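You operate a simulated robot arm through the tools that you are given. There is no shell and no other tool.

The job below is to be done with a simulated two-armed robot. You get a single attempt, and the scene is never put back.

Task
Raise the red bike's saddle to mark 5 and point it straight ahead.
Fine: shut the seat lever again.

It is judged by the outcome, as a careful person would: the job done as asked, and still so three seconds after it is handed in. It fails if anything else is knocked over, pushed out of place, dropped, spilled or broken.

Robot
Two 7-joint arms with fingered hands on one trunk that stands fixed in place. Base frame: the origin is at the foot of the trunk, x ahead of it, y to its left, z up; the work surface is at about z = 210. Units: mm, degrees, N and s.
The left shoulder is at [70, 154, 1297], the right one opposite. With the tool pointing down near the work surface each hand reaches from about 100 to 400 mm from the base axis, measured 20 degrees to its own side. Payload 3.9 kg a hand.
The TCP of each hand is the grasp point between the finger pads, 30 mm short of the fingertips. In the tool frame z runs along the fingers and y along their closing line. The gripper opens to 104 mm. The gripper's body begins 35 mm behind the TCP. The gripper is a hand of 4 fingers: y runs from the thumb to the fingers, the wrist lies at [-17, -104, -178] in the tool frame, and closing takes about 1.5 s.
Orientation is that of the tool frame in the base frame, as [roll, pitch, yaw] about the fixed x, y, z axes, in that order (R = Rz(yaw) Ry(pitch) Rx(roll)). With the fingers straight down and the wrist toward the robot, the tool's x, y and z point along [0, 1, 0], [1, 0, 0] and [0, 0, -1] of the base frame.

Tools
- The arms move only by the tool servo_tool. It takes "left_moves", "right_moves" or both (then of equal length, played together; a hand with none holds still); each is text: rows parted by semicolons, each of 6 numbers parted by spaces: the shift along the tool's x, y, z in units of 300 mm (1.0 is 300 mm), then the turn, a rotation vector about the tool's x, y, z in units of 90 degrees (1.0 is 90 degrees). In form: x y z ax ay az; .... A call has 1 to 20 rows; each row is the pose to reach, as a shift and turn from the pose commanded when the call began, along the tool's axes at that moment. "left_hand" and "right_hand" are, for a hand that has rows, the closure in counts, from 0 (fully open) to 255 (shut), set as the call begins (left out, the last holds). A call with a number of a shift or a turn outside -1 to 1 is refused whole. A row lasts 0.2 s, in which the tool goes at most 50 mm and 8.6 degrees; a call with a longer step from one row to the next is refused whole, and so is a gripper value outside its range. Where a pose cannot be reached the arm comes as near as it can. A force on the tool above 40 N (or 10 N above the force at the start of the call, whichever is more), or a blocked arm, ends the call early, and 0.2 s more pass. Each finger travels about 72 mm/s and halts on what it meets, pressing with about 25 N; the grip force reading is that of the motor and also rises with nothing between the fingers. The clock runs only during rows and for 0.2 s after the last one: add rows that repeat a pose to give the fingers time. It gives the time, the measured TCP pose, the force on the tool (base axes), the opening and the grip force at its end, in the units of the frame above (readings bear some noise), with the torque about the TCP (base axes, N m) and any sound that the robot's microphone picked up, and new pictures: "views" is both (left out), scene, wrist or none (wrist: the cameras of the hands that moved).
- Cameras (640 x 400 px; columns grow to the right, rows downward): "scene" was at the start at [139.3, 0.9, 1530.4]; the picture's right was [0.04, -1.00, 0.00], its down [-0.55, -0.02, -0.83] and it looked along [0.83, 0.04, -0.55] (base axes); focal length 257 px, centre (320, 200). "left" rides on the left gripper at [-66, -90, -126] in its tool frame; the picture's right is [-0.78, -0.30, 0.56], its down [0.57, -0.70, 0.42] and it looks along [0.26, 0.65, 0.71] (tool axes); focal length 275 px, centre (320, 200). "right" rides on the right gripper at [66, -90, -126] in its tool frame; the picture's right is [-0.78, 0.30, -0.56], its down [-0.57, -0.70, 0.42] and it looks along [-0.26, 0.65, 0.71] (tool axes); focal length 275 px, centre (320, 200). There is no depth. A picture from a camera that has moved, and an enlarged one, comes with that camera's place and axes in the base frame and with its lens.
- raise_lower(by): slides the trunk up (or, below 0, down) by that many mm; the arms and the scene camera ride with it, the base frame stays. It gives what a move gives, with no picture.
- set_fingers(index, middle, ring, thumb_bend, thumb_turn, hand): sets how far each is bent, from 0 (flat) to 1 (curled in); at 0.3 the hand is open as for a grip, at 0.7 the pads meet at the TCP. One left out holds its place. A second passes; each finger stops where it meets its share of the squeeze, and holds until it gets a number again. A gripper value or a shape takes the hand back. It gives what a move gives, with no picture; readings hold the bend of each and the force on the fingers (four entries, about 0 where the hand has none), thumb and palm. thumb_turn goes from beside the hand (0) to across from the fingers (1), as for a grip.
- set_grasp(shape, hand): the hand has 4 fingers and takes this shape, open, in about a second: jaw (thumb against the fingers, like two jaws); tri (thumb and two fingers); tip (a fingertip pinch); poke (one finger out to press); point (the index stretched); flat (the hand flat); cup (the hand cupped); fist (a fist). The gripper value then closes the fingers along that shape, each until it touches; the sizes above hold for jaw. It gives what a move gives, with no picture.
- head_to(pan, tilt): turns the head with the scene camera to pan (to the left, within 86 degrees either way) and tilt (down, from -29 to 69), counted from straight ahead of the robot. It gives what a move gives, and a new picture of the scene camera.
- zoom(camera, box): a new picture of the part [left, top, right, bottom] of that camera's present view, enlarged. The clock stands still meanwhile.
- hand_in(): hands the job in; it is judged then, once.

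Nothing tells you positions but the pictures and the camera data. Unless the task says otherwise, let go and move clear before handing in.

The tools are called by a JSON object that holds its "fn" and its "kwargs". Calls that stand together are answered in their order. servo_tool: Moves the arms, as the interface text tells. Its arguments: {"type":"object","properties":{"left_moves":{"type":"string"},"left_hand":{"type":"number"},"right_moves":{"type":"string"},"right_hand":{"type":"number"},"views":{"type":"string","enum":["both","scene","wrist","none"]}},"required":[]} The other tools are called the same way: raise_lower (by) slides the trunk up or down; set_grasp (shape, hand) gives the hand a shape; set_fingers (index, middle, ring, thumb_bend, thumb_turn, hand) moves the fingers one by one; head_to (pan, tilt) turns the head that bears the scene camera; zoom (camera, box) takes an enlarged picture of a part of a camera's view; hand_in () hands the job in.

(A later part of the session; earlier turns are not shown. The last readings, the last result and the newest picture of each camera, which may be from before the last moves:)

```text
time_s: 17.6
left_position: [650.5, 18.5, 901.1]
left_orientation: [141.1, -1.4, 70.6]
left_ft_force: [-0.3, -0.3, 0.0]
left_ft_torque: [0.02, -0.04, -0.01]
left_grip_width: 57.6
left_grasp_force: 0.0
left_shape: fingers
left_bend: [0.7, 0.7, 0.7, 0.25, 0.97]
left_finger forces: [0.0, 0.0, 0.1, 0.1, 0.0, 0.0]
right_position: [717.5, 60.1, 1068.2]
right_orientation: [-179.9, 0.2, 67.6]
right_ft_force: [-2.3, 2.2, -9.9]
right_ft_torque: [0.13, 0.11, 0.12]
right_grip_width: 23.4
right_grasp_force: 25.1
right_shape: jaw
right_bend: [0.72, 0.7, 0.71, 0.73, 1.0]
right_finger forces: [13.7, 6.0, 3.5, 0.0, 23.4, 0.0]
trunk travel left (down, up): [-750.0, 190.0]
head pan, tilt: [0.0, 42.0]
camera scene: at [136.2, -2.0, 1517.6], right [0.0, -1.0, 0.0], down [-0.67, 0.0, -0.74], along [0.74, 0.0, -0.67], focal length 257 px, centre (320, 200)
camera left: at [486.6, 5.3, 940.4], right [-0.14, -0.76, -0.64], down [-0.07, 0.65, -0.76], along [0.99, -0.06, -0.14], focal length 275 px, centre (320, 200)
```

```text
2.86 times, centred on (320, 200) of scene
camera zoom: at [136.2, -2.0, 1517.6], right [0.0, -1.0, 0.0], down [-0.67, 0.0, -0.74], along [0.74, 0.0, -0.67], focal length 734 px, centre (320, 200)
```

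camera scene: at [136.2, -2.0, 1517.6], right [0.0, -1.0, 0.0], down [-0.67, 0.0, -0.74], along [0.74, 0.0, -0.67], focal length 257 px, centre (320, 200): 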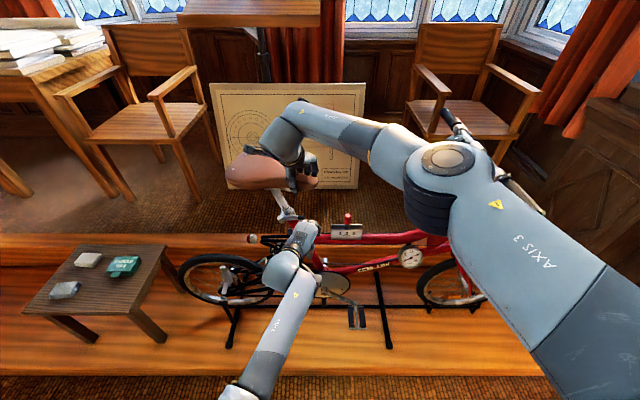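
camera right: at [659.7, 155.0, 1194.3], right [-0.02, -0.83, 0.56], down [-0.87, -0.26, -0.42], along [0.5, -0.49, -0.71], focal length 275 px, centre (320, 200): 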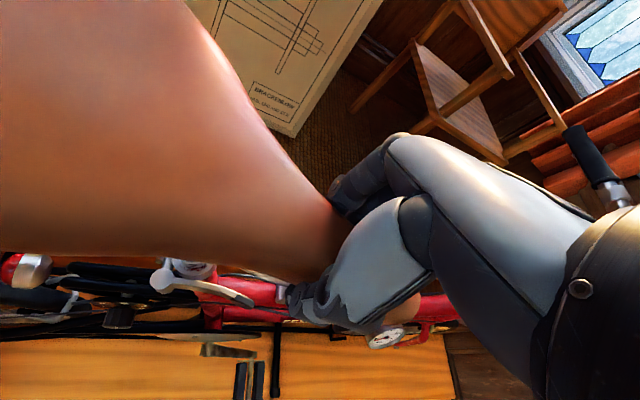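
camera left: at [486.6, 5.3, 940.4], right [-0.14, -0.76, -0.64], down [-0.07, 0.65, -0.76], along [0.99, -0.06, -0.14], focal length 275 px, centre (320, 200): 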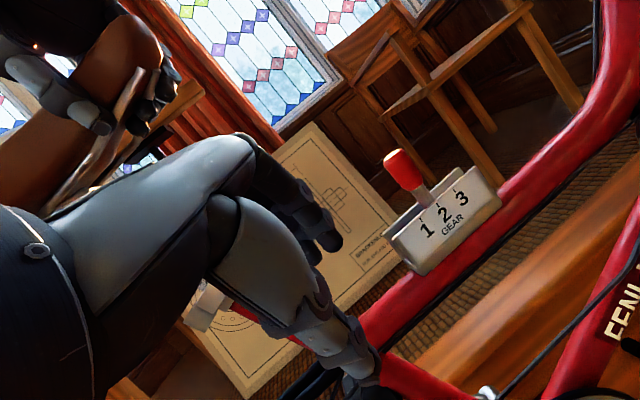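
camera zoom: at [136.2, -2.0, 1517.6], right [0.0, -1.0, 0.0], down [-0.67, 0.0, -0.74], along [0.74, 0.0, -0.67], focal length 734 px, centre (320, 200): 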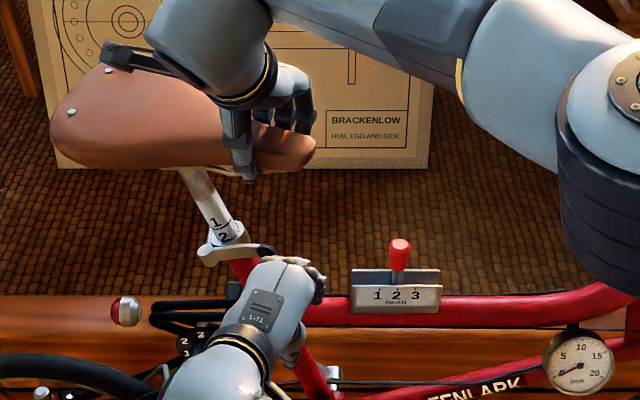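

The hand is now low in front, right of the lever's free end. I'll go straight ahead so that the fingers pass beside the tip, into the space behind the lever.

{"fn": "servo_tool", "kwargs": {"left_moves": "0.024 0.05 0.042 0 0 0; 0.048 0.101 0.084 0 0 0; 0.072 0.151 0.127 0 0 0; 0.096 0.202 0.169 0 0 0; 0.12 0.252 0.211 0 0 0; 0.12 0.252 0.211 0 0 0"}}

{"fn": "zoom", "kwargs": {"camera": "scene", "box": [240, 150, 360, 240]}}

{"fn": "zoom", "kwargs": {"camera": "right", "box": [100, 220, 340, 400]}}

```text
time_s: 18.2
left_position: [676.8, 29.9, 890.1]
left_orientation: [141.8, -2.6, 70.7]
left_ft_force: [-26.1, -4.3, 2.5]
left_ft_torque: [0.23, -0.8, 0.58]
left_grip_width: 57.5
left_grasp_force: 13.6
left_shape: fingers
left_bend: [0.7, 0.7, 0.7, 0.25, 0.97]
left_finger forces: [0.1, 0.0, 26.3, 0.1, 0.0, 0.0]
right_position: [716.3, 60.1, 1068.8]
right_orientation: [180.0, 0.0, 67.7]
right_ft_force: [9.5, 3.1, -11.5]
right_ft_torque: [0.12, -0.06, 0.23]
right_grip_width: 22.4
right_grasp_force: 25.3
right_shape: jaw
right_bend: [0.72, 0.7, 0.63, 0.73, 1.0]
right_finger forces: [16.5, 7.7, 4.7, 0.0, 22.3, 0.0]
trunk travel left (down, up): [-750.0, 190.0]
head pan, tilt: [0.0, 42.0]
stopped in row 2 (left hand): the force on the tool passed its limit at 54 N (the readings are from after the stop); the commanded pose is now the measured one
camera scene: at [132.8, -2.7, 1518.1], right [0.0, -1.0, 0.0], down [-0.67, 0.0, -0.74], along [0.74, 0.0, -0.67], focal length 257 px, centre (320, 200)
camera left: at [513.0, 14.8, 929.7], right [-0.14, -0.74, -0.66], down [-0.07, 0.67, -0.74], along [0.99, -0.06, -0.15], focal length 275 px, centre (320, 200)
```

scene: 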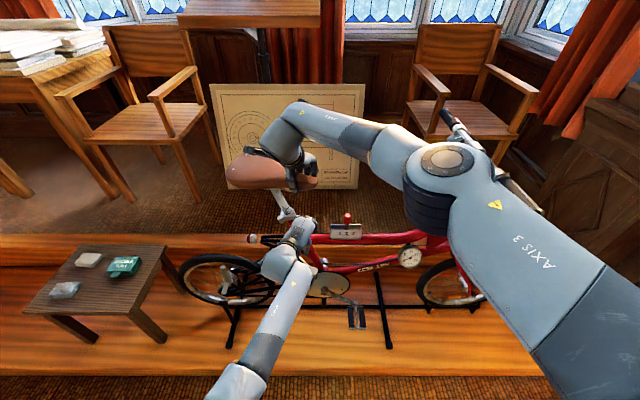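
left: 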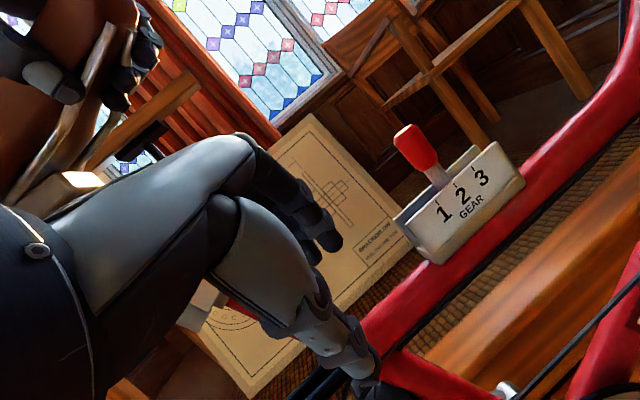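

```text
4.44 times, centred on (300, 195) of scene
camera zoom: at [132.8, -2.7, 1518.1], right [0.0, -1.0, 0.0], down [-0.67, 0.0, -0.74], along [0.74, 0.0, -0.67], focal length 1141 px, centre (409, 222)
```

zoom: 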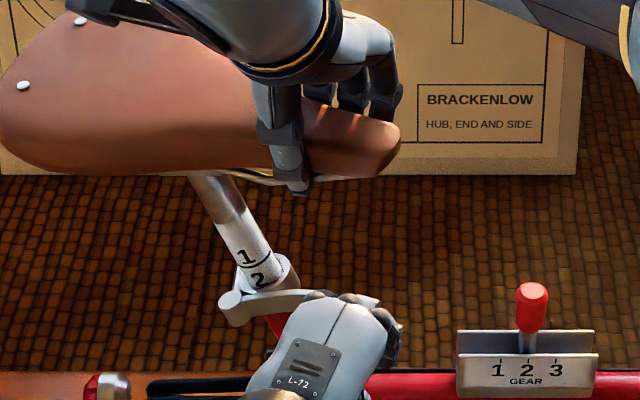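

```text
2.22 times, centred on (220, 310) of right
camera zoom: at [657.9, 154.7, 1194.1], right [-0.02, -0.83, 0.56], down [-0.87, -0.26, -0.43], along [0.5, -0.49, -0.71], focal length 612 px, centre (542, -44)
```

zoom: 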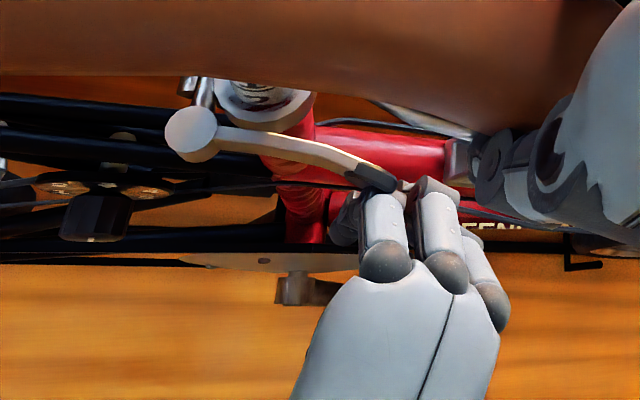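

The joint limit had kept the hand too far left, so the ring finger met the front of the lever tip (pressing it shut, no harm). I'll back off, yaw the hand 15° more to ease the wrist, and then go farther right.

{"fn": "servo_tool", "kwargs": {"left_moves": "-0.002 -0.02 -0.05 0 0 0; -0.004 -0.04 -0.1 -0.006 -0.033 0.03; -0.006 -0.055 -0.137 -0.012 -0.066 0.059; -0.006 -0.055 -0.137 -0.018 -0.1 0.089; -0.006 -0.055 -0.137 -0.0246 -0.132 0.118; -0.006 -0.055 -0.137 -0.0246 -0.132 0.118", "views": "none"}}

{"fn": "zoom", "kwargs": {"camera": "right", "box": [100, 220, 340, 400]}}

```text
time_s: 19.6
left_position: [640.8, 39.8, 910.9]
left_orientation: [140.0, 0.1, 55.0]
left_ft_force: [-0.4, 0.0, 0.1]
left_ft_torque: [-0.01, 0.01, -0.01]
left_grip_width: 57.4
left_grasp_force: 0.1
left_shape: fingers
left_bend: [0.7, 0.7, 0.7, 0.25, 0.97]
left_finger forces: [0.1, 0.0, 0.1, 0.0, 0.0, 0.0]
right_position: [717.9, 61.1, 1068.2]
right_orientation: [-179.9, -0.1, 67.7]
right_ft_force: [-2.8, -0.7, -8.3]
right_ft_torque: [0.13, 0.09, 0.09]
right_grip_width: 22.5
right_grasp_force: 24.8
right_shape: jaw
right_bend: [0.72, 0.7, 0.64, 0.73, 1.0]
right_finger forces: [14.4, 6.1, 3.3, 0.0, 24.6, 0.1]
trunk travel left (down, up): [-750.0, 190.0]
head pan, tilt: [0.0, 42.0]
```

```text
2.22 times, centred on (220, 310) of right
camera zoom: at [659.7, 154.6, 1193.8], right [-0.02, -0.83, 0.56], down [-0.87, -0.26, -0.42], along [0.5, -0.49, -0.71], focal length 612 px, centre (542, -44)
```

zoom: 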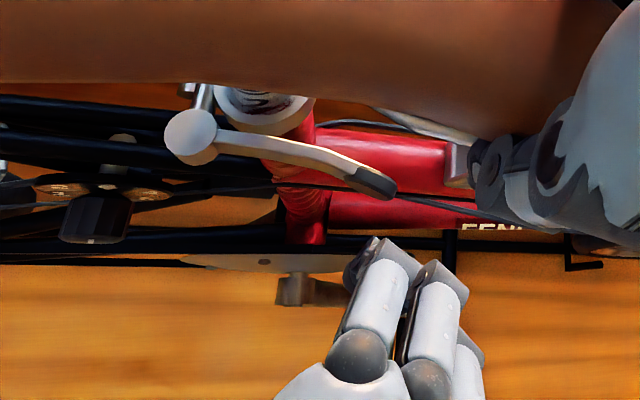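

The hand is clean and free again. I'll move right by 38 mm and check that it truly gets there.

{"fn": "servo_tool", "kwargs": {"left_moves": "-0.052 0.028 0.024 0 0 0; -0.104 0.056 0.047 0 0 0; -0.104 0.056 0.047 0 0 0", "views": "none"}}

{"fn": "zoom", "kwargs": {"camera": "right", "box": [100, 220, 340, 400]}}

```text
time_s: 20.4
left_position: [641.9, 1.7, 911.7]
left_orientation: [140.0, 0.0, 55.0]
left_ft_force: [-0.4, -0.7, 0.1]
left_ft_torque: [0.03, 0.02, 0.01]
left_grip_width: 57.5
left_grasp_force: 0.1
left_shape: fingers
left_bend: [0.7, 0.7, 0.7, 0.25, 0.97]
left_finger forces: [0.0, 0.1, 0.0, 0.1, 0.0, 0.0]
right_position: [716.9, 58.6, 1067.7]
right_orientation: [180.0, 0.0, 67.8]
right_ft_force: [-3.2, 0.7, -8.8]
right_ft_torque: [0.08, 0.11, 0.07]
right_grip_width: 22.6
right_grasp_force: 25.2
right_shape: jaw
right_bend: [0.72, 0.7, 0.64, 0.73, 1.0]
right_finger forces: [14.6, 6.3, 3.7, 0.2, 24.6, 0.0]
trunk travel left (down, up): [-750.0, 190.0]
head pan, tilt: [0.0, 42.0]
```

```text
2.22 times, centred on (220, 310) of right
camera zoom: at [659.9, 154.7, 1193.7], right [-0.02, -0.83, 0.56], down [-0.87, -0.26, -0.42], along [0.5, -0.49, -0.71], focal length 612 px, centre (542, -44)
```

zoom: 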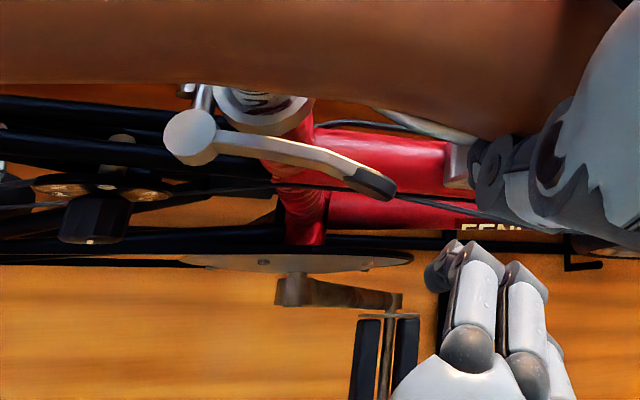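

Reached. Now ahead 96 mm, passing right of the lever tip.

{"fn": "servo_tool", "kwargs": {"left_moves": "0.036 0.041 0.034 0 0 0; 0.071 0.082 0.068 0 0 0; 0.107 0.122 0.103 0 0 0; 0.142 0.163 0.137 0 0 0; 0.178 0.204 0.171 0 0 0; 0.178 0.204 0.171 0 0 0", "views": "scene"}}

{"fn": "zoom", "kwargs": {"camera": "right", "box": [100, 220, 340, 400]}}

{"fn": "zoom", "kwargs": {"camera": "scene", "box": [240, 150, 360, 240]}}

```text
time_s: 21.8
left_position: [736.4, -0.9, 912.7]
left_orientation: [139.9, 0.1, 55.0]
left_ft_force: [0.2, -0.6, -0.3]
left_ft_torque: [-0.03, 0.0, 0.03]
left_grip_width: 57.7
left_grasp_force: 0.1
left_shape: fingers
left_bend: [0.7, 0.7, 0.7, 0.25, 0.97]
left_finger forces: [0.1, 0.1, 0.0, 0.0, 0.1, 0.0]
right_position: [718.1, 61.0, 1068.9]
right_orientation: [-180.0, 0.0, 67.8]
right_ft_force: [-1.8, -0.7, -8.5]
right_ft_torque: [0.11, 0.12, 0.12]
right_grip_width: 22.6
right_grasp_force: 24.8
right_shape: jaw
right_bend: [0.72, 0.7, 0.71, 0.73, 1.0]
right_finger forces: [14.6, 6.4, 3.8, 0.1, 24.2, 0.0]
trunk travel left (down, up): [-750.0, 190.0]
head pan, tilt: [0.0, 42.0]
camera scene: at [135.5, -2.9, 1517.7], right [0.0, -1.0, 0.0], down [-0.67, 0.0, -0.74], along [0.74, 0.0, -0.67], focal length 257 px, centre (320, 200)
```

scene: 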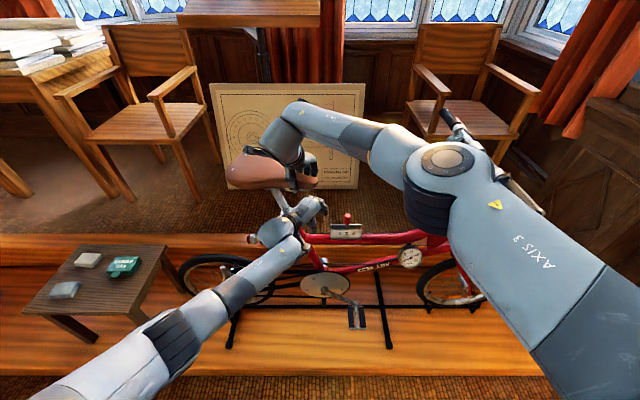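

```text
2.22 times, centred on (220, 310) of right
camera zoom: at [660.1, 154.6, 1193.7], right [-0.02, -0.83, 0.56], down [-0.87, -0.26, -0.42], along [0.5, -0.49, -0.71], focal length 612 px, centre (542, -44)
```

zoom: 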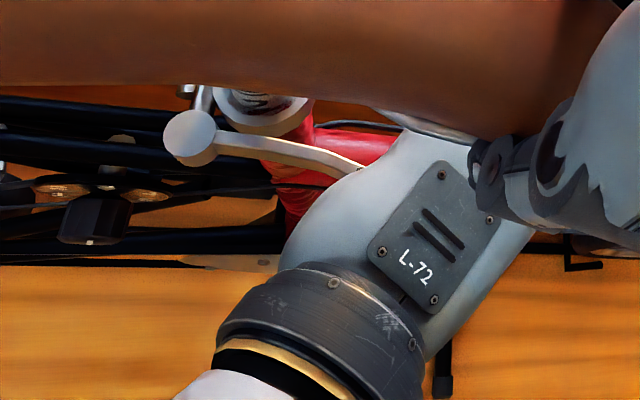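

```text
4.44 times, centred on (300, 195) of scene
camera zoom: at [135.5, -2.9, 1517.7], right [0.0, -1.0, 0.0], down [-0.67, 0.0, -0.74], along [0.74, 0.0, -0.67], focal length 1141 px, centre (409, 222)
```

zoom: 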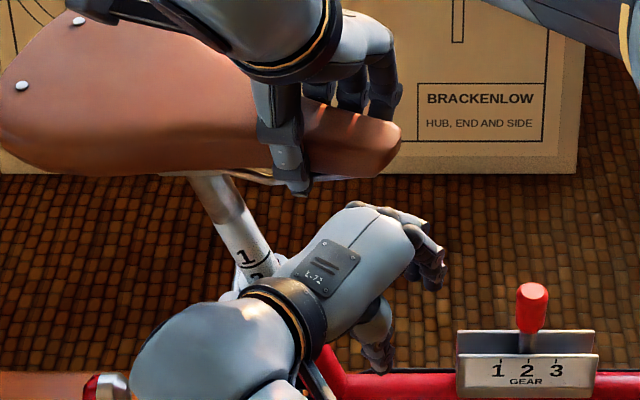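

No contact so far, and the fingers are past the lever's plane. Now I slide left 38 mm so that they come behind the lever tip.

{"fn": "servo_tool", "kwargs": {"left_moves": "0.026 -0.014 -0.012 0 0 0; 0.052 -0.028 -0.024 0 0 0; 0.078 -0.042 -0.035 0 0 0; 0.104 -0.056 -0.047 0 0 0; 0.104 -0.056 -0.047 0 0 0", "views": "wrist"}}

{"fn": "zoom", "kwargs": {"camera": "right", "box": [100, 220, 340, 400]}}

{"fn": "zoom", "kwargs": {"camera": "scene", "box": [240, 150, 360, 240]}}

```text
time_s: 23.0
left_position: [737.7, 37.5, 910.8]
left_orientation: [140.0, 0.0, 55.0]
left_ft_force: [-0.4, 0.1, 0.6]
left_ft_torque: [0.0, 0.05, -0.02]
left_grip_width: 57.8
left_grasp_force: 0.0
left_shape: fingers
left_bend: [0.7, 0.7, 0.7, 0.25, 0.97]
left_finger forces: [0.0, 0.0, 0.0, 0.1, 0.1, 0.0]
right_position: [717.4, 59.6, 1067.4]
right_orientation: [-179.9, -0.1, 67.7]
right_ft_force: [-1.3, -0.7, -7.7]
right_ft_torque: [0.13, 0.1, 0.11]
right_grip_width: 22.6
right_grasp_force: 25.3
right_shape: jaw
right_bend: [0.72, 0.7, 0.71, 0.73, 1.0]
right_finger forces: [14.8, 6.5, 3.7, 0.0, 24.0, 0.1]
trunk travel left (down, up): [-750.0, 190.0]
head pan, tilt: [0.0, 42.0]
camera left: at [576.2, 69.0, 949.4], right [-0.34, -0.71, -0.62], down [0.11, 0.62, -0.78], along [0.93, -0.33, -0.13], focal length 275 px, centre (320, 200)
```

left: 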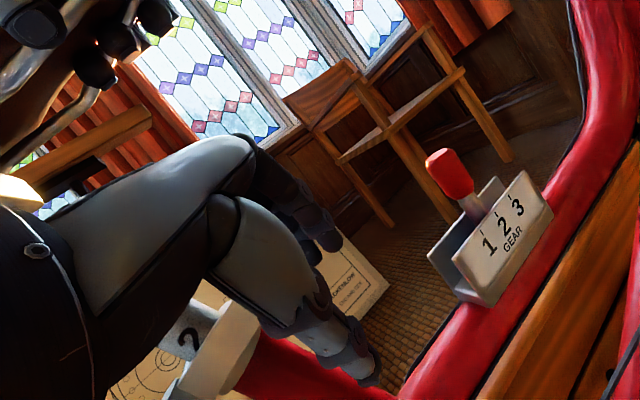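

```text
2.22 times, centred on (220, 310) of right
camera zoom: at [660.2, 154.5, 1193.7], right [-0.02, -0.83, 0.56], down [-0.87, -0.26, -0.42], along [0.5, -0.49, -0.71], focal length 612 px, centre (542, -44)
```

zoom: 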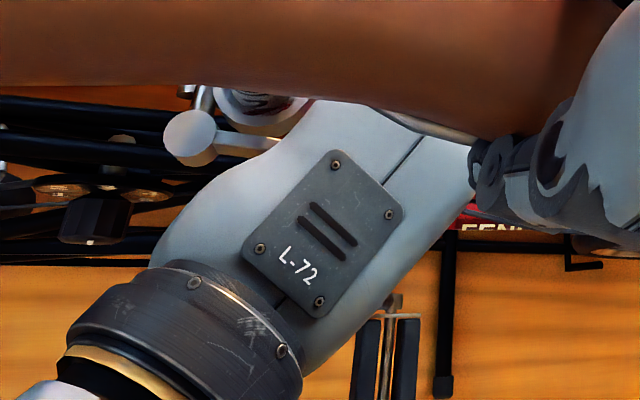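

```text
4.44 times, centred on (300, 195) of scene
camera zoom: at [135.7, -3.2, 1517.7], right [0.0, -1.0, 0.0], down [-0.67, 0.0, -0.74], along [0.74, 0.0, -0.67], focal length 1141 px, centre (409, 222)
```

zoom: 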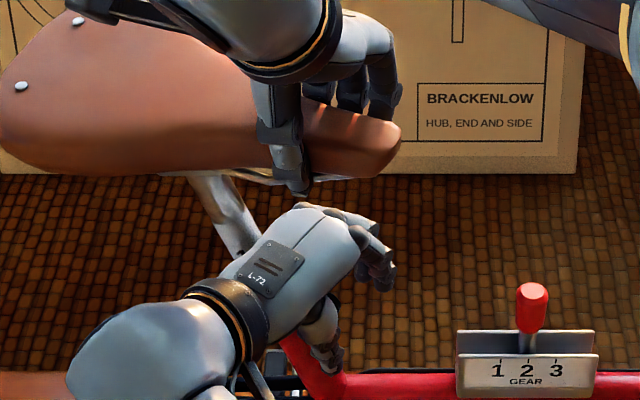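

The fingers are behind the lever without touching anything. Now I pull the tip gently toward the robot.

{"fn": "servo_tool", "kwargs": {"left_moves": "-0.008 -0.014 -0.012 0 0 0; -0.015 -0.028 -0.024 0 0 0; -0.023 -0.043 -0.036 0 0 0; -0.03 -0.057 -0.047 0 0 0; -0.038 -0.071 -0.059 0 0 0; -0.045 -0.085 -0.071 0 0 0; -0.045 -0.085 -0.071 0 0 0", "views": "wrist"}}

{"fn": "zoom", "kwargs": {"camera": "right", "box": [100, 220, 340, 400]}}

```text
time_s: 24.6
left_position: [703.0, 46.3, 911.3]
left_orientation: [139.9, 0.1, 55.0]
left_ft_force: [1.1, -0.9, -0.3]
left_ft_torque: [0.01, 0.01, 0.0]
left_grip_width: 57.5
left_grasp_force: 0.0
left_shape: fingers
left_bend: [0.7, 0.7, 0.7, 0.25, 0.97]
left_finger forces: [0.1, 0.0, 0.0, 0.0, 0.0, 0.0]
right_position: [717.2, 59.7, 1067.3]
right_orientation: [-179.9, 0.1, 67.8]
right_ft_force: [-0.2, -0.8, -8.1]
right_ft_torque: [0.1, 0.09, 0.1]
right_grip_width: 22.6
right_grasp_force: 25.3
right_shape: jaw
right_bend: [0.72, 0.7, 0.71, 0.73, 1.0]
right_finger forces: [14.9, 6.5, 3.6, 0.0, 23.5, 0.1]
trunk travel left (down, up): [-750.0, 190.0]
head pan, tilt: [0.0, 42.0]
camera left: at [541.9, 78.3, 949.7], right [-0.34, -0.71, -0.62], down [0.11, 0.62, -0.78], along [0.93, -0.33, -0.13], focal length 275 px, centre (320, 200)
```

left: 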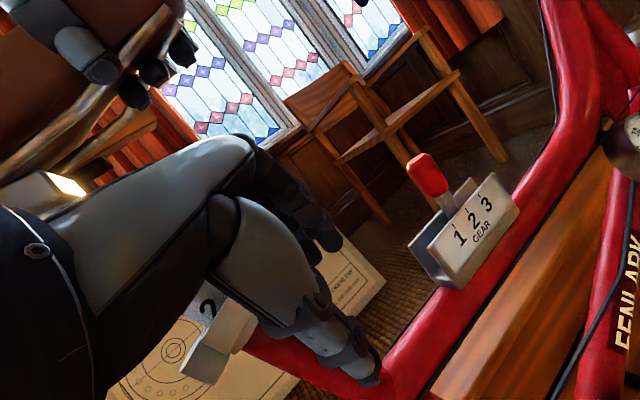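

```text
2.22 times, centred on (220, 310) of right
camera zoom: at [660.2, 154.5, 1193.7], right [-0.02, -0.83, 0.56], down [-0.87, -0.26, -0.42], along [0.5, -0.49, -0.71], focal length 612 px, centre (542, -44)
```

zoom: 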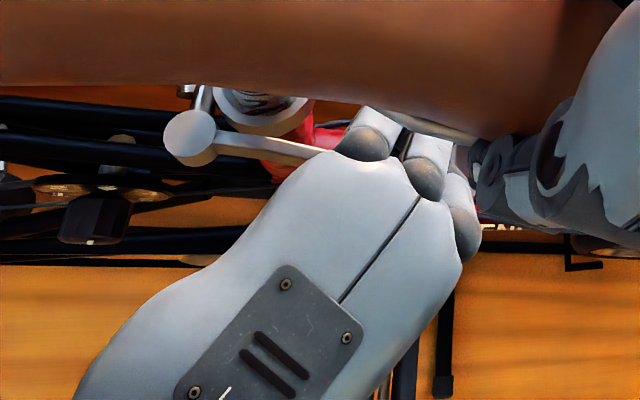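

No resistance yet; by geometry contact should be near. I keep pulling in small steps.

{"fn": "servo_tool", "kwargs": {"left_moves": "-0.006 -0.012 -0.01 0 0 0; -0.013 -0.024 -0.02 0 0 0; -0.019 -0.036 -0.03 0 0 0; -0.026 -0.049 -0.041 0 0 0; -0.026 -0.049 -0.041 0 0 0", "views": "wrist"}}

{"fn": "zoom", "kwargs": {"camera": "right", "box": [100, 220, 340, 400]}}

```text
time_s: 25.8
left_position: [684.0, 50.1, 911.1]
left_orientation: [140.0, 0.1, 55.0]
left_ft_force: [3.0, -0.5, -1.5]
left_ft_torque: [0.01, 0.05, -0.03]
left_grip_width: 57.5
left_grasp_force: 1.2
left_shape: fingers
left_bend: [0.7, 0.7, 0.68, 0.25, 0.97]
left_finger forces: [0.0, 0.0, 2.9, 0.0, 0.0, 0.0]
right_position: [717.4, 60.1, 1067.7]
right_orientation: [180.0, -0.1, 67.8]
right_ft_force: [-2.3, -0.7, -6.2]
right_ft_torque: [0.13, 0.09, 0.11]
right_grip_width: 22.6
right_grasp_force: 24.2
right_shape: jaw
right_bend: [0.72, 0.7, 0.71, 0.73, 1.0]
right_finger forces: [14.3, 6.2, 3.4, 0.0, 23.7, 0.0]
trunk travel left (down, up): [-750.0, 190.0]
head pan, tilt: [0.0, 42.0]
camera left: at [522.2, 82.1, 949.9], right [-0.34, -0.71, -0.62], down [0.11, 0.62, -0.78], along [0.93, -0.33, -0.13], focal length 275 px, centre (320, 200)
```

left: 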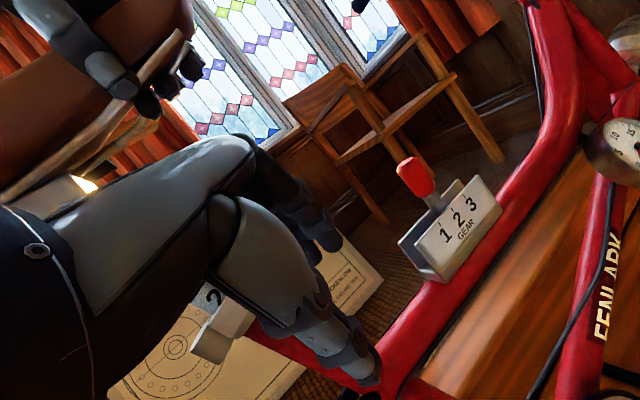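

```text
2.22 times, centred on (220, 310) of right
camera zoom: at [660.4, 154.5, 1193.6], right [-0.02, -0.83, 0.56], down [-0.87, -0.26, -0.42], along [0.5, -0.49, -0.71], focal length 612 px, centre (542, -44)
```

zoom: 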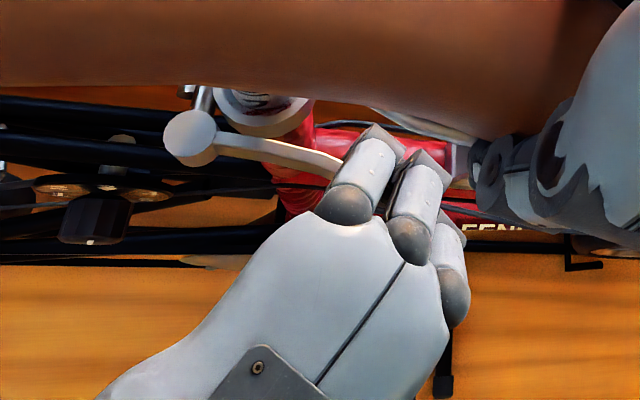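

The ring finger now touches the back of the lever (3 N). I continue pulling.

{"fn": "servo_tool", "kwargs": {"left_moves": "-0.006 -0.012 -0.01 0 0 0; -0.013 -0.024 -0.02 0 0 0; -0.019 -0.036 -0.03 0 0 0; -0.026 -0.049 -0.041 0 0 0; -0.026 -0.049 -0.041 0 0 0", "views": "wrist"}}

{"fn": "zoom", "kwargs": {"camera": "right", "box": [100, 220, 340, 400]}}

```text
time_s: 27.0
left_position: [662.4, 54.3, 911.6]
left_orientation: [140.1, 0.1, 55.0]
left_ft_force: [1.1, -0.3, -0.8]
left_ft_torque: [-0.02, 0.0, 0.0]
left_grip_width: 57.5
left_grasp_force: 1.0
left_shape: fingers
left_bend: [0.7, 0.7, 0.69, 0.25, 0.97]
left_finger forces: [0.1, 0.1, 1.1, 0.0, 0.1, 0.0]
right_position: [717.0, 58.4, 1067.7]
right_orientation: [-179.8, 0.1, 67.8]
right_ft_force: [-1.1, -0.2, -7.2]
right_ft_torque: [0.12, 0.16, 0.1]
right_grip_width: 22.6
right_grasp_force: 26.0
right_shape: jaw
right_bend: [0.72, 0.7, 0.71, 0.73, 1.0]
right_finger forces: [14.5, 6.4, 3.6, 0.0, 23.1, 0.1]
trunk travel left (down, up): [-750.0, 190.0]
head pan, tilt: [0.0, 42.0]
camera left: at [501.9, 86.1, 949.5], right [-0.34, -0.71, -0.62], down [0.11, 0.62, -0.78], along [0.93, -0.33, -0.13], focal length 275 px, centre (320, 200)
```

left: 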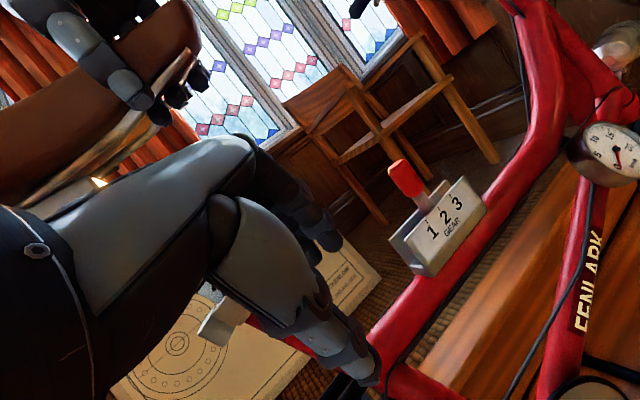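

```text
2.22 times, centred on (220, 310) of right
camera zoom: at [660.4, 154.4, 1193.6], right [-0.02, -0.83, 0.56], down [-0.87, -0.26, -0.42], along [0.5, -0.49, -0.71], focal length 612 px, centre (542, -44)
```

zoom: 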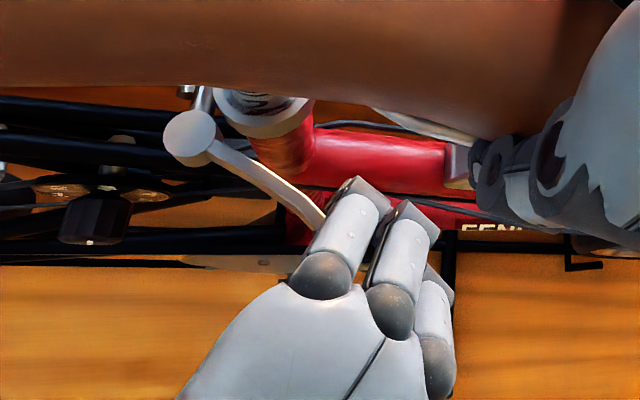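

The lever swings out easily, now roughly 35° open. I'll follow its arc, moving the fingers left.

{"fn": "servo_tool", "kwargs": {"left_moves": "0.012 -0.016 -0.014 0 0 0; 0.03 -0.032 -0.027 0 0 0; 0.05 -0.046 -0.038 0 0 0; 0.069 -0.059 -0.049 0 0 0; 0.088 -0.071 -0.06 0 0 0; 0.107 -0.083 -0.07 0 0 0; 0.125 -0.095 -0.08 0 0 0; 0.125 -0.095 -0.08 0 0 0", "views": "wrist"}}

{"fn": "zoom", "kwargs": {"camera": "right", "box": [60, 200, 340, 400]}}

```text
time_s: 28.8
left_position: [655.4, 106.5, 911.8]
left_orientation: [140.0, 0.1, 54.9]
left_ft_force: [0.1, -1.6, -0.6]
left_ft_torque: [-0.02, 0.03, -0.05]
left_grip_width: 57.3
left_grasp_force: 1.1
left_shape: fingers
left_bend: [0.7, 0.7, 0.69, 0.25, 0.97]
left_finger forces: [0.0, 0.1, 1.7, 0.0, 0.0, 0.1]
right_position: [717.8, 59.9, 1067.8]
right_orientation: [-179.9, 0.1, 67.8]
right_ft_force: [-0.2, 0.8, -8.0]
right_ft_torque: [0.14, 0.09, 0.1]
right_grip_width: 22.7
right_grasp_force: 25.1
right_shape: jaw
right_bend: [0.72, 0.7, 0.71, 0.73, 1.0]
right_finger forces: [14.6, 6.5, 3.7, 0.0, 23.2, 0.0]
trunk travel left (down, up): [-750.0, 190.0]
head pan, tilt: [0.0, 42.0]
camera left: at [492.8, 138.7, 949.7], right [-0.34, -0.71, -0.62], down [0.11, 0.62, -0.78], along [0.93, -0.33, -0.13], focal length 275 px, centre (320, 200)
```

left: 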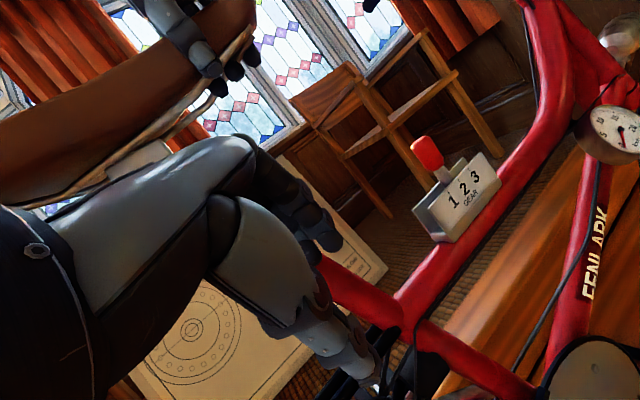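

```text
2.00 times, centred on (200, 300) of right
camera zoom: at [660.3, 154.4, 1193.6], right [-0.02, -0.83, 0.56], down [-0.87, -0.26, -0.42], along [0.5, -0.49, -0.71], focal length 551 px, centre (560, 0)
```

zoom: 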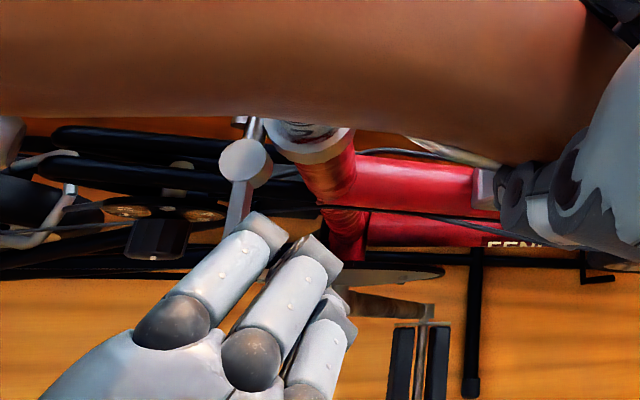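

The lever is about 80–90° open. I'll push a little further to find its end stop.

{"fn": "servo_tool", "kwargs": {"left_moves": "0.018 -0.007 -0.006 0 0 0; 0.037 -0.014 -0.011 0 0 0; 0.055 -0.02 -0.017 0 0 0; 0.074 -0.027 -0.022 0 0 0; 0.092 -0.034 -0.028 0 0 0; 0.092 -0.034 -0.028 0 0 0", "views": "none"}}

{"fn": "zoom", "kwargs": {"camera": "right", "box": [0, 200, 280, 400]}}

{"fn": "zoom", "kwargs": {"camera": "scene", "box": [220, 150, 360, 250]}}

```text
time_s: 29.6
left_position: [652.1, 112.8, 913.7]
left_orientation: [139.5, 0.5, 54.4]
left_ft_force: [-0.8, -13.5, -2.8]
left_ft_torque: [-0.14, 0.11, -0.51]
left_grip_width: 57.6
left_grasp_force: 6.7
left_shape: fingers
left_bend: [0.7, 0.7, 0.66, 0.25, 0.97]
left_finger forces: [0.1, 0.0, 12.9, 0.0, 0.0, 0.1]
right_position: [717.3, 60.0, 1067.1]
right_orientation: [-179.9, -0.1, 67.9]
right_ft_force: [0.7, -7.7, -5.2]
right_ft_torque: [-0.02, 0.06, -0.02]
right_grip_width: 22.6
right_grasp_force: 24.2
right_shape: jaw
right_bend: [0.72, 0.7, 0.71, 0.74, 1.0]
right_finger forces: [16.5, 6.1, 3.2, 0.1, 21.9, 0.0]
trunk travel left (down, up): [-750.0, 190.0]
head pan, tilt: [0.0, 42.0]
stopped in row 4 (left hand): the force on the tool passed its limit at 43 N (the readings are from after the stop); the commanded pose is now the measured one
```

```text
2.00 times, centred on (140, 300) of right
camera zoom: at [659.0, 154.2, 1193.6], right [-0.01, -0.83, 0.55], down [-0.86, -0.27, -0.42], along [0.5, -0.48, -0.72], focal length 551 px, centre (680, 0)
```

zoom: 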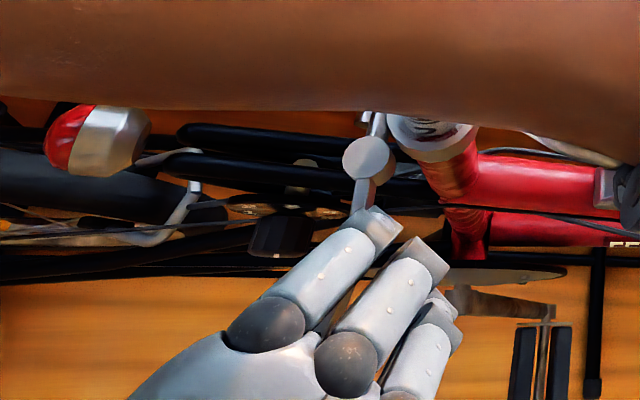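

```text
4.00 times, centred on (290, 200) of scene
camera zoom: at [135.4, -8.1, 1517.8], right [0.0, -1.0, 0.0], down [-0.67, 0.01, -0.74], along [0.74, 0.0, -0.67], focal length 1027 px, centre (440, 200)
```

zoom: 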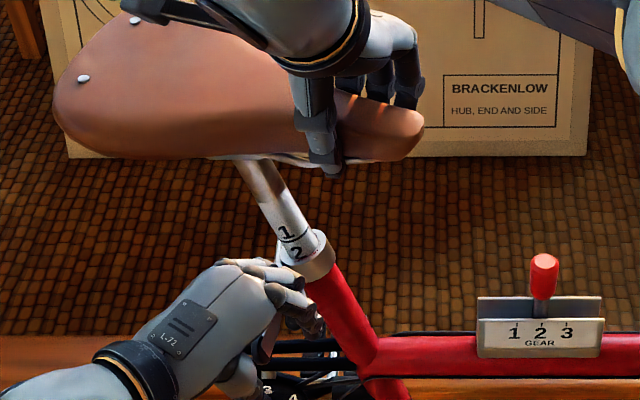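

The lever's stop is at about 90° open, so it is fully open. I'll ease the left hand off it and test-lift the saddle 12 mm along the post axis (17° back-leaning).

{"fn": "servo_tool", "kwargs": {"left_moves": "-0.016 0.009 0.007 0 0 0; -0.033 0.018 0.015 0 0 0; -0.05 0.027 0.022 0 0 0; -0.05 0.027 0.022 0 0 0", "views": "none"}}

{"fn": "servo_tool", "kwargs": {"right_moves": "0.003 -0.001 -0.01 0 0 0; 0.006 -0.002 -0.02 0 0 0; 0.009 -0.004 -0.03 0 0 0; 0.011 -0.0045 -0.038 0 0 0; 0.011 -0.0045 -0.038 0 0 0", "views": "scene"}}

{"fn": "zoom", "kwargs": {"camera": "scene", "box": [260, 190, 320, 230]}}

```text
time_s: 30.6
left_position: [653.1, 99.2, 913.5]
left_orientation: [139.8, 0.3, 54.5]
left_ft_force: [0.4, 1.1, -0.7]
left_ft_torque: [-0.03, 0.01, 0.01]
left_grip_width: 57.5
left_grasp_force: 0.1
left_shape: fingers
left_bend: [0.7, 0.7, 0.7, 0.25, 0.97]
left_finger forces: [0.0, 0.0, 0.1, 0.0, 0.1, 0.0]
right_position: [716.9, 62.0, 1067.6]
right_orientation: [-179.9, -0.3, 68.2]
right_ft_force: [-1.9, -17.7, -7.5]
right_ft_torque: [-0.04, 0.03, -0.18]
right_grip_width: 22.8
right_grasp_force: 25.1
right_shape: jaw
right_bend: [0.72, 0.7, 0.71, 0.74, 1.0]
right_finger forces: [17.4, 6.5, 3.3, 0.1, 21.8, 0.0]
trunk travel left (down, up): [-750.0, 190.0]
head pan, tilt: [0.0, 42.0]
```

```text
time_s: 31.9
left_position: [653.6, 96.5, 913.0]
left_orientation: [139.8, 0.2, 54.6]
left_ft_force: [-0.2, -0.4, 0.2]
left_ft_torque: [0.01, -0.01, -0.01]
left_grip_width: 57.6
left_grasp_force: 0.0
left_shape: fingers
left_bend: [0.7, 0.7, 0.7, 0.25, 0.97]
left_finger forces: [0.0, 0.0, 0.0, 0.1, 0.1, 0.0]
right_position: [717.0, 65.4, 1080.4]
right_orientation: [-179.8, -0.4, 68.3]
right_ft_force: [-3.3, -18.7, -11.9]
right_ft_torque: [-0.05, 0.06, -0.2]
right_grip_width: 22.7
right_grasp_force: 25.0
right_shape: jaw
right_bend: [0.72, 0.7, 0.71, 0.73, 1.0]
right_finger forces: [17.0, 6.6, 3.4, 0.0, 23.0, 0.0]
trunk travel left (down, up): [-750.0, 190.0]
head pan, tilt: [0.0, 42.0]
camera scene: at [135.5, -9.1, 1517.7], right [0.0, -1.0, 0.0], down [-0.67, 0.0, -0.74], along [0.74, 0.0, -0.67], focal length 257 px, centre (320, 200)
```

scene: 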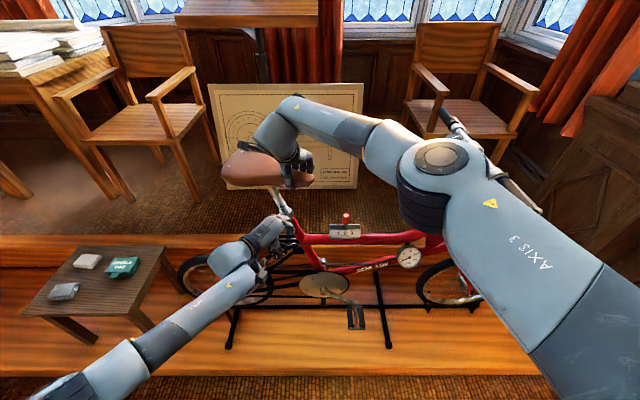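

```text
10.00 times, centred on (290, 210) of scene
camera zoom: at [135.5, -9.1, 1517.7], right [0.0, -1.0, 0.0], down [-0.67, 0.0, -0.74], along [0.74, 0.0, -0.67], focal length 2567 px, centre (620, 100)
```

zoom: 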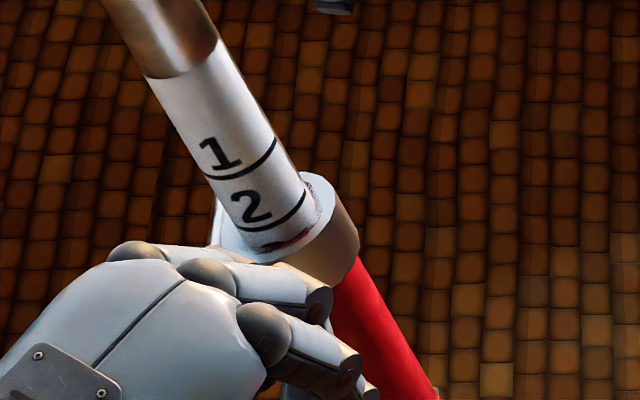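

The saddle lifts freely; line 2 now stands about 11 mm above the collar. There's some sideways load on the right hand, so I'll lift the next bit nearly straight up to relieve it.

{"fn": "servo_tool", "kwargs": {"right_moves": "0 0 -0.012 0 0 0; 0 0 -0.024 0 0 0; 0.001 0 -0.036 0 0 0; 0.003 -0.001 -0.048 0 0 0; 0.006 -0.002 -0.06 0 0 0; 0.006 -0.002 -0.06 0 0 0", "views": "none"}}

{"fn": "zoom", "kwargs": {"camera": "scene", "box": [260, 190, 320, 230]}}

```text
time_s: 33.2
left_position: [654.1, 98.7, 912.8]
left_orientation: [139.7, 0.5, 54.6]
left_ft_force: [-1.0, 0.3, -0.8]
left_ft_torque: [0.01, 0.03, -0.02]
left_grip_width: 57.4
left_grasp_force: 0.1
left_shape: fingers
left_bend: [0.7, 0.7, 0.7, 0.25, 0.97]
left_finger forces: [0.1, 0.1, 0.1, 0.0, 0.1, 0.1]
right_position: [717.4, 69.5, 1097.0]
right_orientation: [-179.8, -0.3, 68.4]
right_ft_force: [-2.8, -6.5, -14.0]
right_ft_torque: [0.06, 0.06, -0.07]
right_grip_width: 22.6
right_grasp_force: 24.7
right_shape: jaw
right_bend: [0.72, 0.7, 0.71, 0.73, 1.0]
right_finger forces: [16.1, 6.6, 3.9, 0.0, 23.7, 0.0]
trunk travel left (down, up): [-750.0, 190.0]
head pan, tilt: [0.0, 42.0]
```

```text
10.00 times, centred on (290, 210) of scene
camera zoom: at [136.7, -5.2, 1517.6], right [0.0, -1.0, 0.0], down [-0.67, 0.0, -0.74], along [0.74, 0.0, -0.67], focal length 2567 px, centre (620, 100)
```

zoom: 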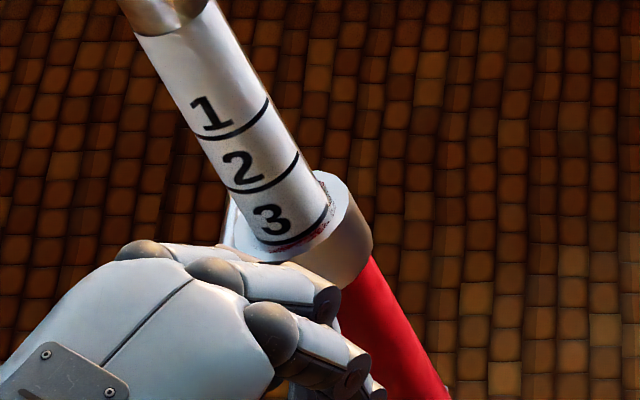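

Sliding well; line 3 is now just above the collar, so marks are about 25 mm apart. I lift another 40 mm along the post.

{"fn": "servo_tool", "kwargs": {"right_moves": "0.004 -0.002 -0.016 0 0 0; 0.008 -0.003 -0.032 0 0 0; 0.013 -0.005 -0.048 0 0 0; 0.017 -0.007 -0.064 0 0 0; 0.021 -0.008 -0.08 0 0 0; 0.026 -0.01 -0.096 0 0 0; 0.03 -0.012 -0.112 0 0 0; 0.034 -0.0135 -0.127 0 0 0; 0.034 -0.0135 -0.127 0 0 0", "views": "scene"}}

{"fn": "zoom", "kwargs": {"camera": "scene", "box": [260, 190, 320, 230]}}

{"fn": "zoom", "kwargs": {"camera": "scene", "box": [200, 90, 360, 220]}}

```text
time_s: 35.2
left_position: [654.7, 100.6, 913.3]
left_orientation: [139.7, 0.6, 54.4]
left_ft_force: [0.7, -0.2, 0.5]
left_ft_torque: [0.0, 0.01, -0.01]
left_grip_width: 57.9
left_grasp_force: 0.1
left_shape: fingers
left_bend: [0.7, 0.7, 0.7, 0.25, 0.97]
left_finger forces: [0.0, 0.1, 0.1, 0.0, 0.0, 0.0]
right_position: [717.6, 81.3, 1135.0]
right_orientation: [-179.9, -0.2, 68.3]
right_ft_force: [-1.7, -1.9, -17.7]
right_ft_torque: [0.11, 0.09, 0.11]
right_grip_width: 22.4
right_grasp_force: 25.4
right_shape: jaw
right_bend: [0.72, 0.7, 0.65, 0.73, 1.0]
right_finger forces: [15.3, 7.0, 4.7, 0.0, 24.3, 0.0]
trunk travel left (down, up): [-750.0, 190.0]
head pan, tilt: [0.0, 42.0]
camera scene: at [137.4, -3.9, 1517.5], right [0.0, -1.0, 0.0], down [-0.67, 0.0, -0.74], along [0.74, 0.0, -0.67], focal length 257 px, centre (320, 200)
```

scene: 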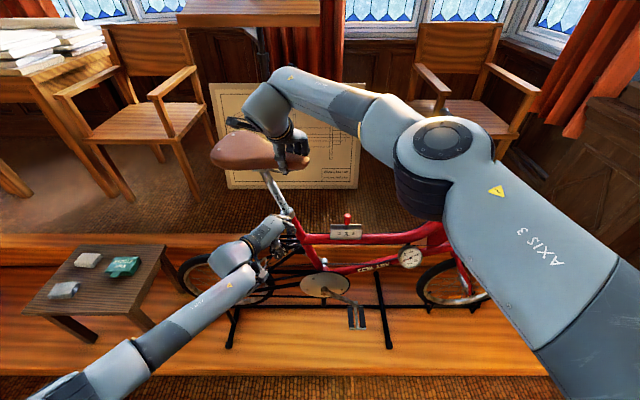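

```text
10.00 times, centred on (290, 210) of scene
camera zoom: at [137.4, -3.9, 1517.5], right [0.0, -1.0, 0.0], down [-0.67, 0.0, -0.74], along [0.74, 0.0, -0.67], focal length 2567 px, centre (620, 100)
```

zoom: 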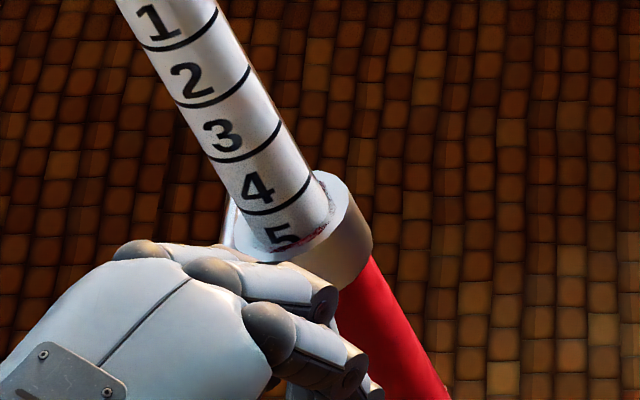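

```text
3.08 times, centred on (280, 155) of scene
camera zoom: at [137.4, -3.9, 1517.5], right [0.0, -1.0, 0.0], down [-0.67, 0.0, -0.74], along [0.74, 0.0, -0.67], focal length 790 px, centre (443, 338)
```

zoom: 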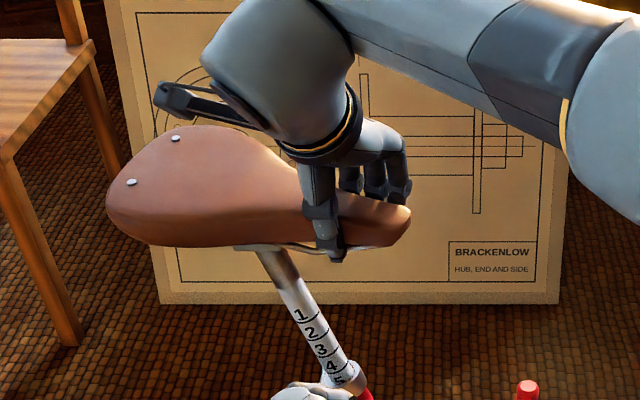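

Mark 5 is now about 7 mm short of the collar edge. Rivets, nose and grip point agree on a 22° turn about the post axis (at about x = 755), so I turn the saddle now with the grip following that arc.

{"fn": "servo_tool", "kwargs": {"right_moves": "0.0005 0.0158 -0.0016 0.0084 -0.0034 -0.0292; 0.0018 0.0316 -0.003 0.0169 -0.0067 -0.0584; 0.004 0.0473 -0.0042 0.0253 -0.0101 -0.0875; 0.0065 0.063 -0.0053 0.0337 -0.0135 -0.1167; 0.01 0.0785 -0.006 0.0421 -0.0168 -0.1459; 0.014 0.0938 -0.0067 0.0506 -0.0202 -0.1751; 0.019 0.109 -0.007 0.059 -0.0235 -0.2042; 0.0247 0.124 -0.0073 0.0674 -0.0269 -0.2334; 0.0247 0.124 -0.0073 0.0674 -0.0269 -0.2334", "views": "scene"}}

{"fn": "zoom", "kwargs": {"camera": "scene", "box": [260, 190, 320, 230]}}

{"fn": "zoom", "kwargs": {"camera": "scene", "box": [200, 90, 360, 220]}}

```text
time_s: 37.2
left_position: [654.0, 103.5, 912.8]
left_orientation: [139.6, 0.7, 54.4]
left_ft_force: [0.4, 0.1, -0.1]
left_ft_torque: [0.01, -0.03, 0.0]
left_grip_width: 57.6
left_grasp_force: 0.0
left_shape: fingers
left_bend: [0.7, 0.7, 0.7, 0.25, 0.97]
left_finger forces: [0.1, 0.1, 0.1, 0.0, 0.1, 0.0]
right_position: [745.0, 76.0, 1136.4]
right_orientation: [-173.8, 1.2, 89.3]
right_ft_force: [2.2, 0.2, -6.3]
right_ft_torque: [0.12, 0.06, -0.16]
right_grip_width: 22.4
right_grasp_force: 24.7
right_shape: jaw
right_bend: [0.72, 0.7, 0.69, 0.74, 0.98]
right_finger forces: [15.5, 5.3, 3.2, 0.0, 22.2, 0.0]
right hand out of reach, approached as far as the arm can: row 7, 8, 9
trunk travel left (down, up): [-750.0, 190.0]
head pan, tilt: [0.0, 42.0]
camera scene: at [136.1, -0.5, 1517.8], right [0.0, -1.0, 0.0], down [-0.67, 0.0, -0.74], along [0.74, 0.0, -0.67], focal length 257 px, centre (320, 200)
```

scene: 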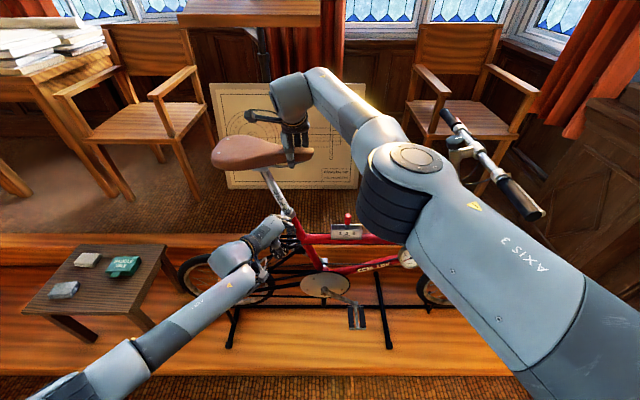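

```text
10.00 times, centred on (290, 210) of scene
camera zoom: at [136.1, -0.5, 1517.8], right [0.0, -1.0, 0.0], down [-0.67, 0.0, -0.74], along [0.74, 0.0, -0.67], focal length 2567 px, centre (620, 100)
```

zoom: 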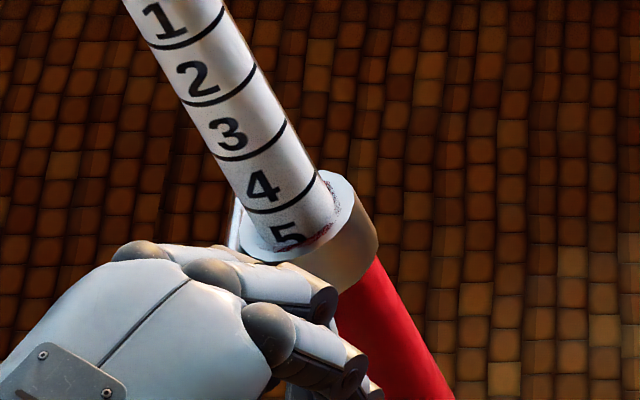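

```text
3.08 times, centred on (280, 155) of scene
camera zoom: at [136.1, -0.5, 1517.8], right [0.0, -1.0, 0.0], down [-0.67, 0.0, -0.74], along [0.74, 0.0, -0.67], focal length 790 px, centre (443, 338)
```

zoom: 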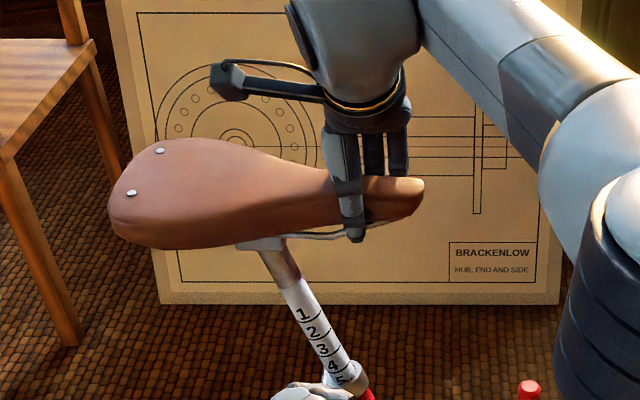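

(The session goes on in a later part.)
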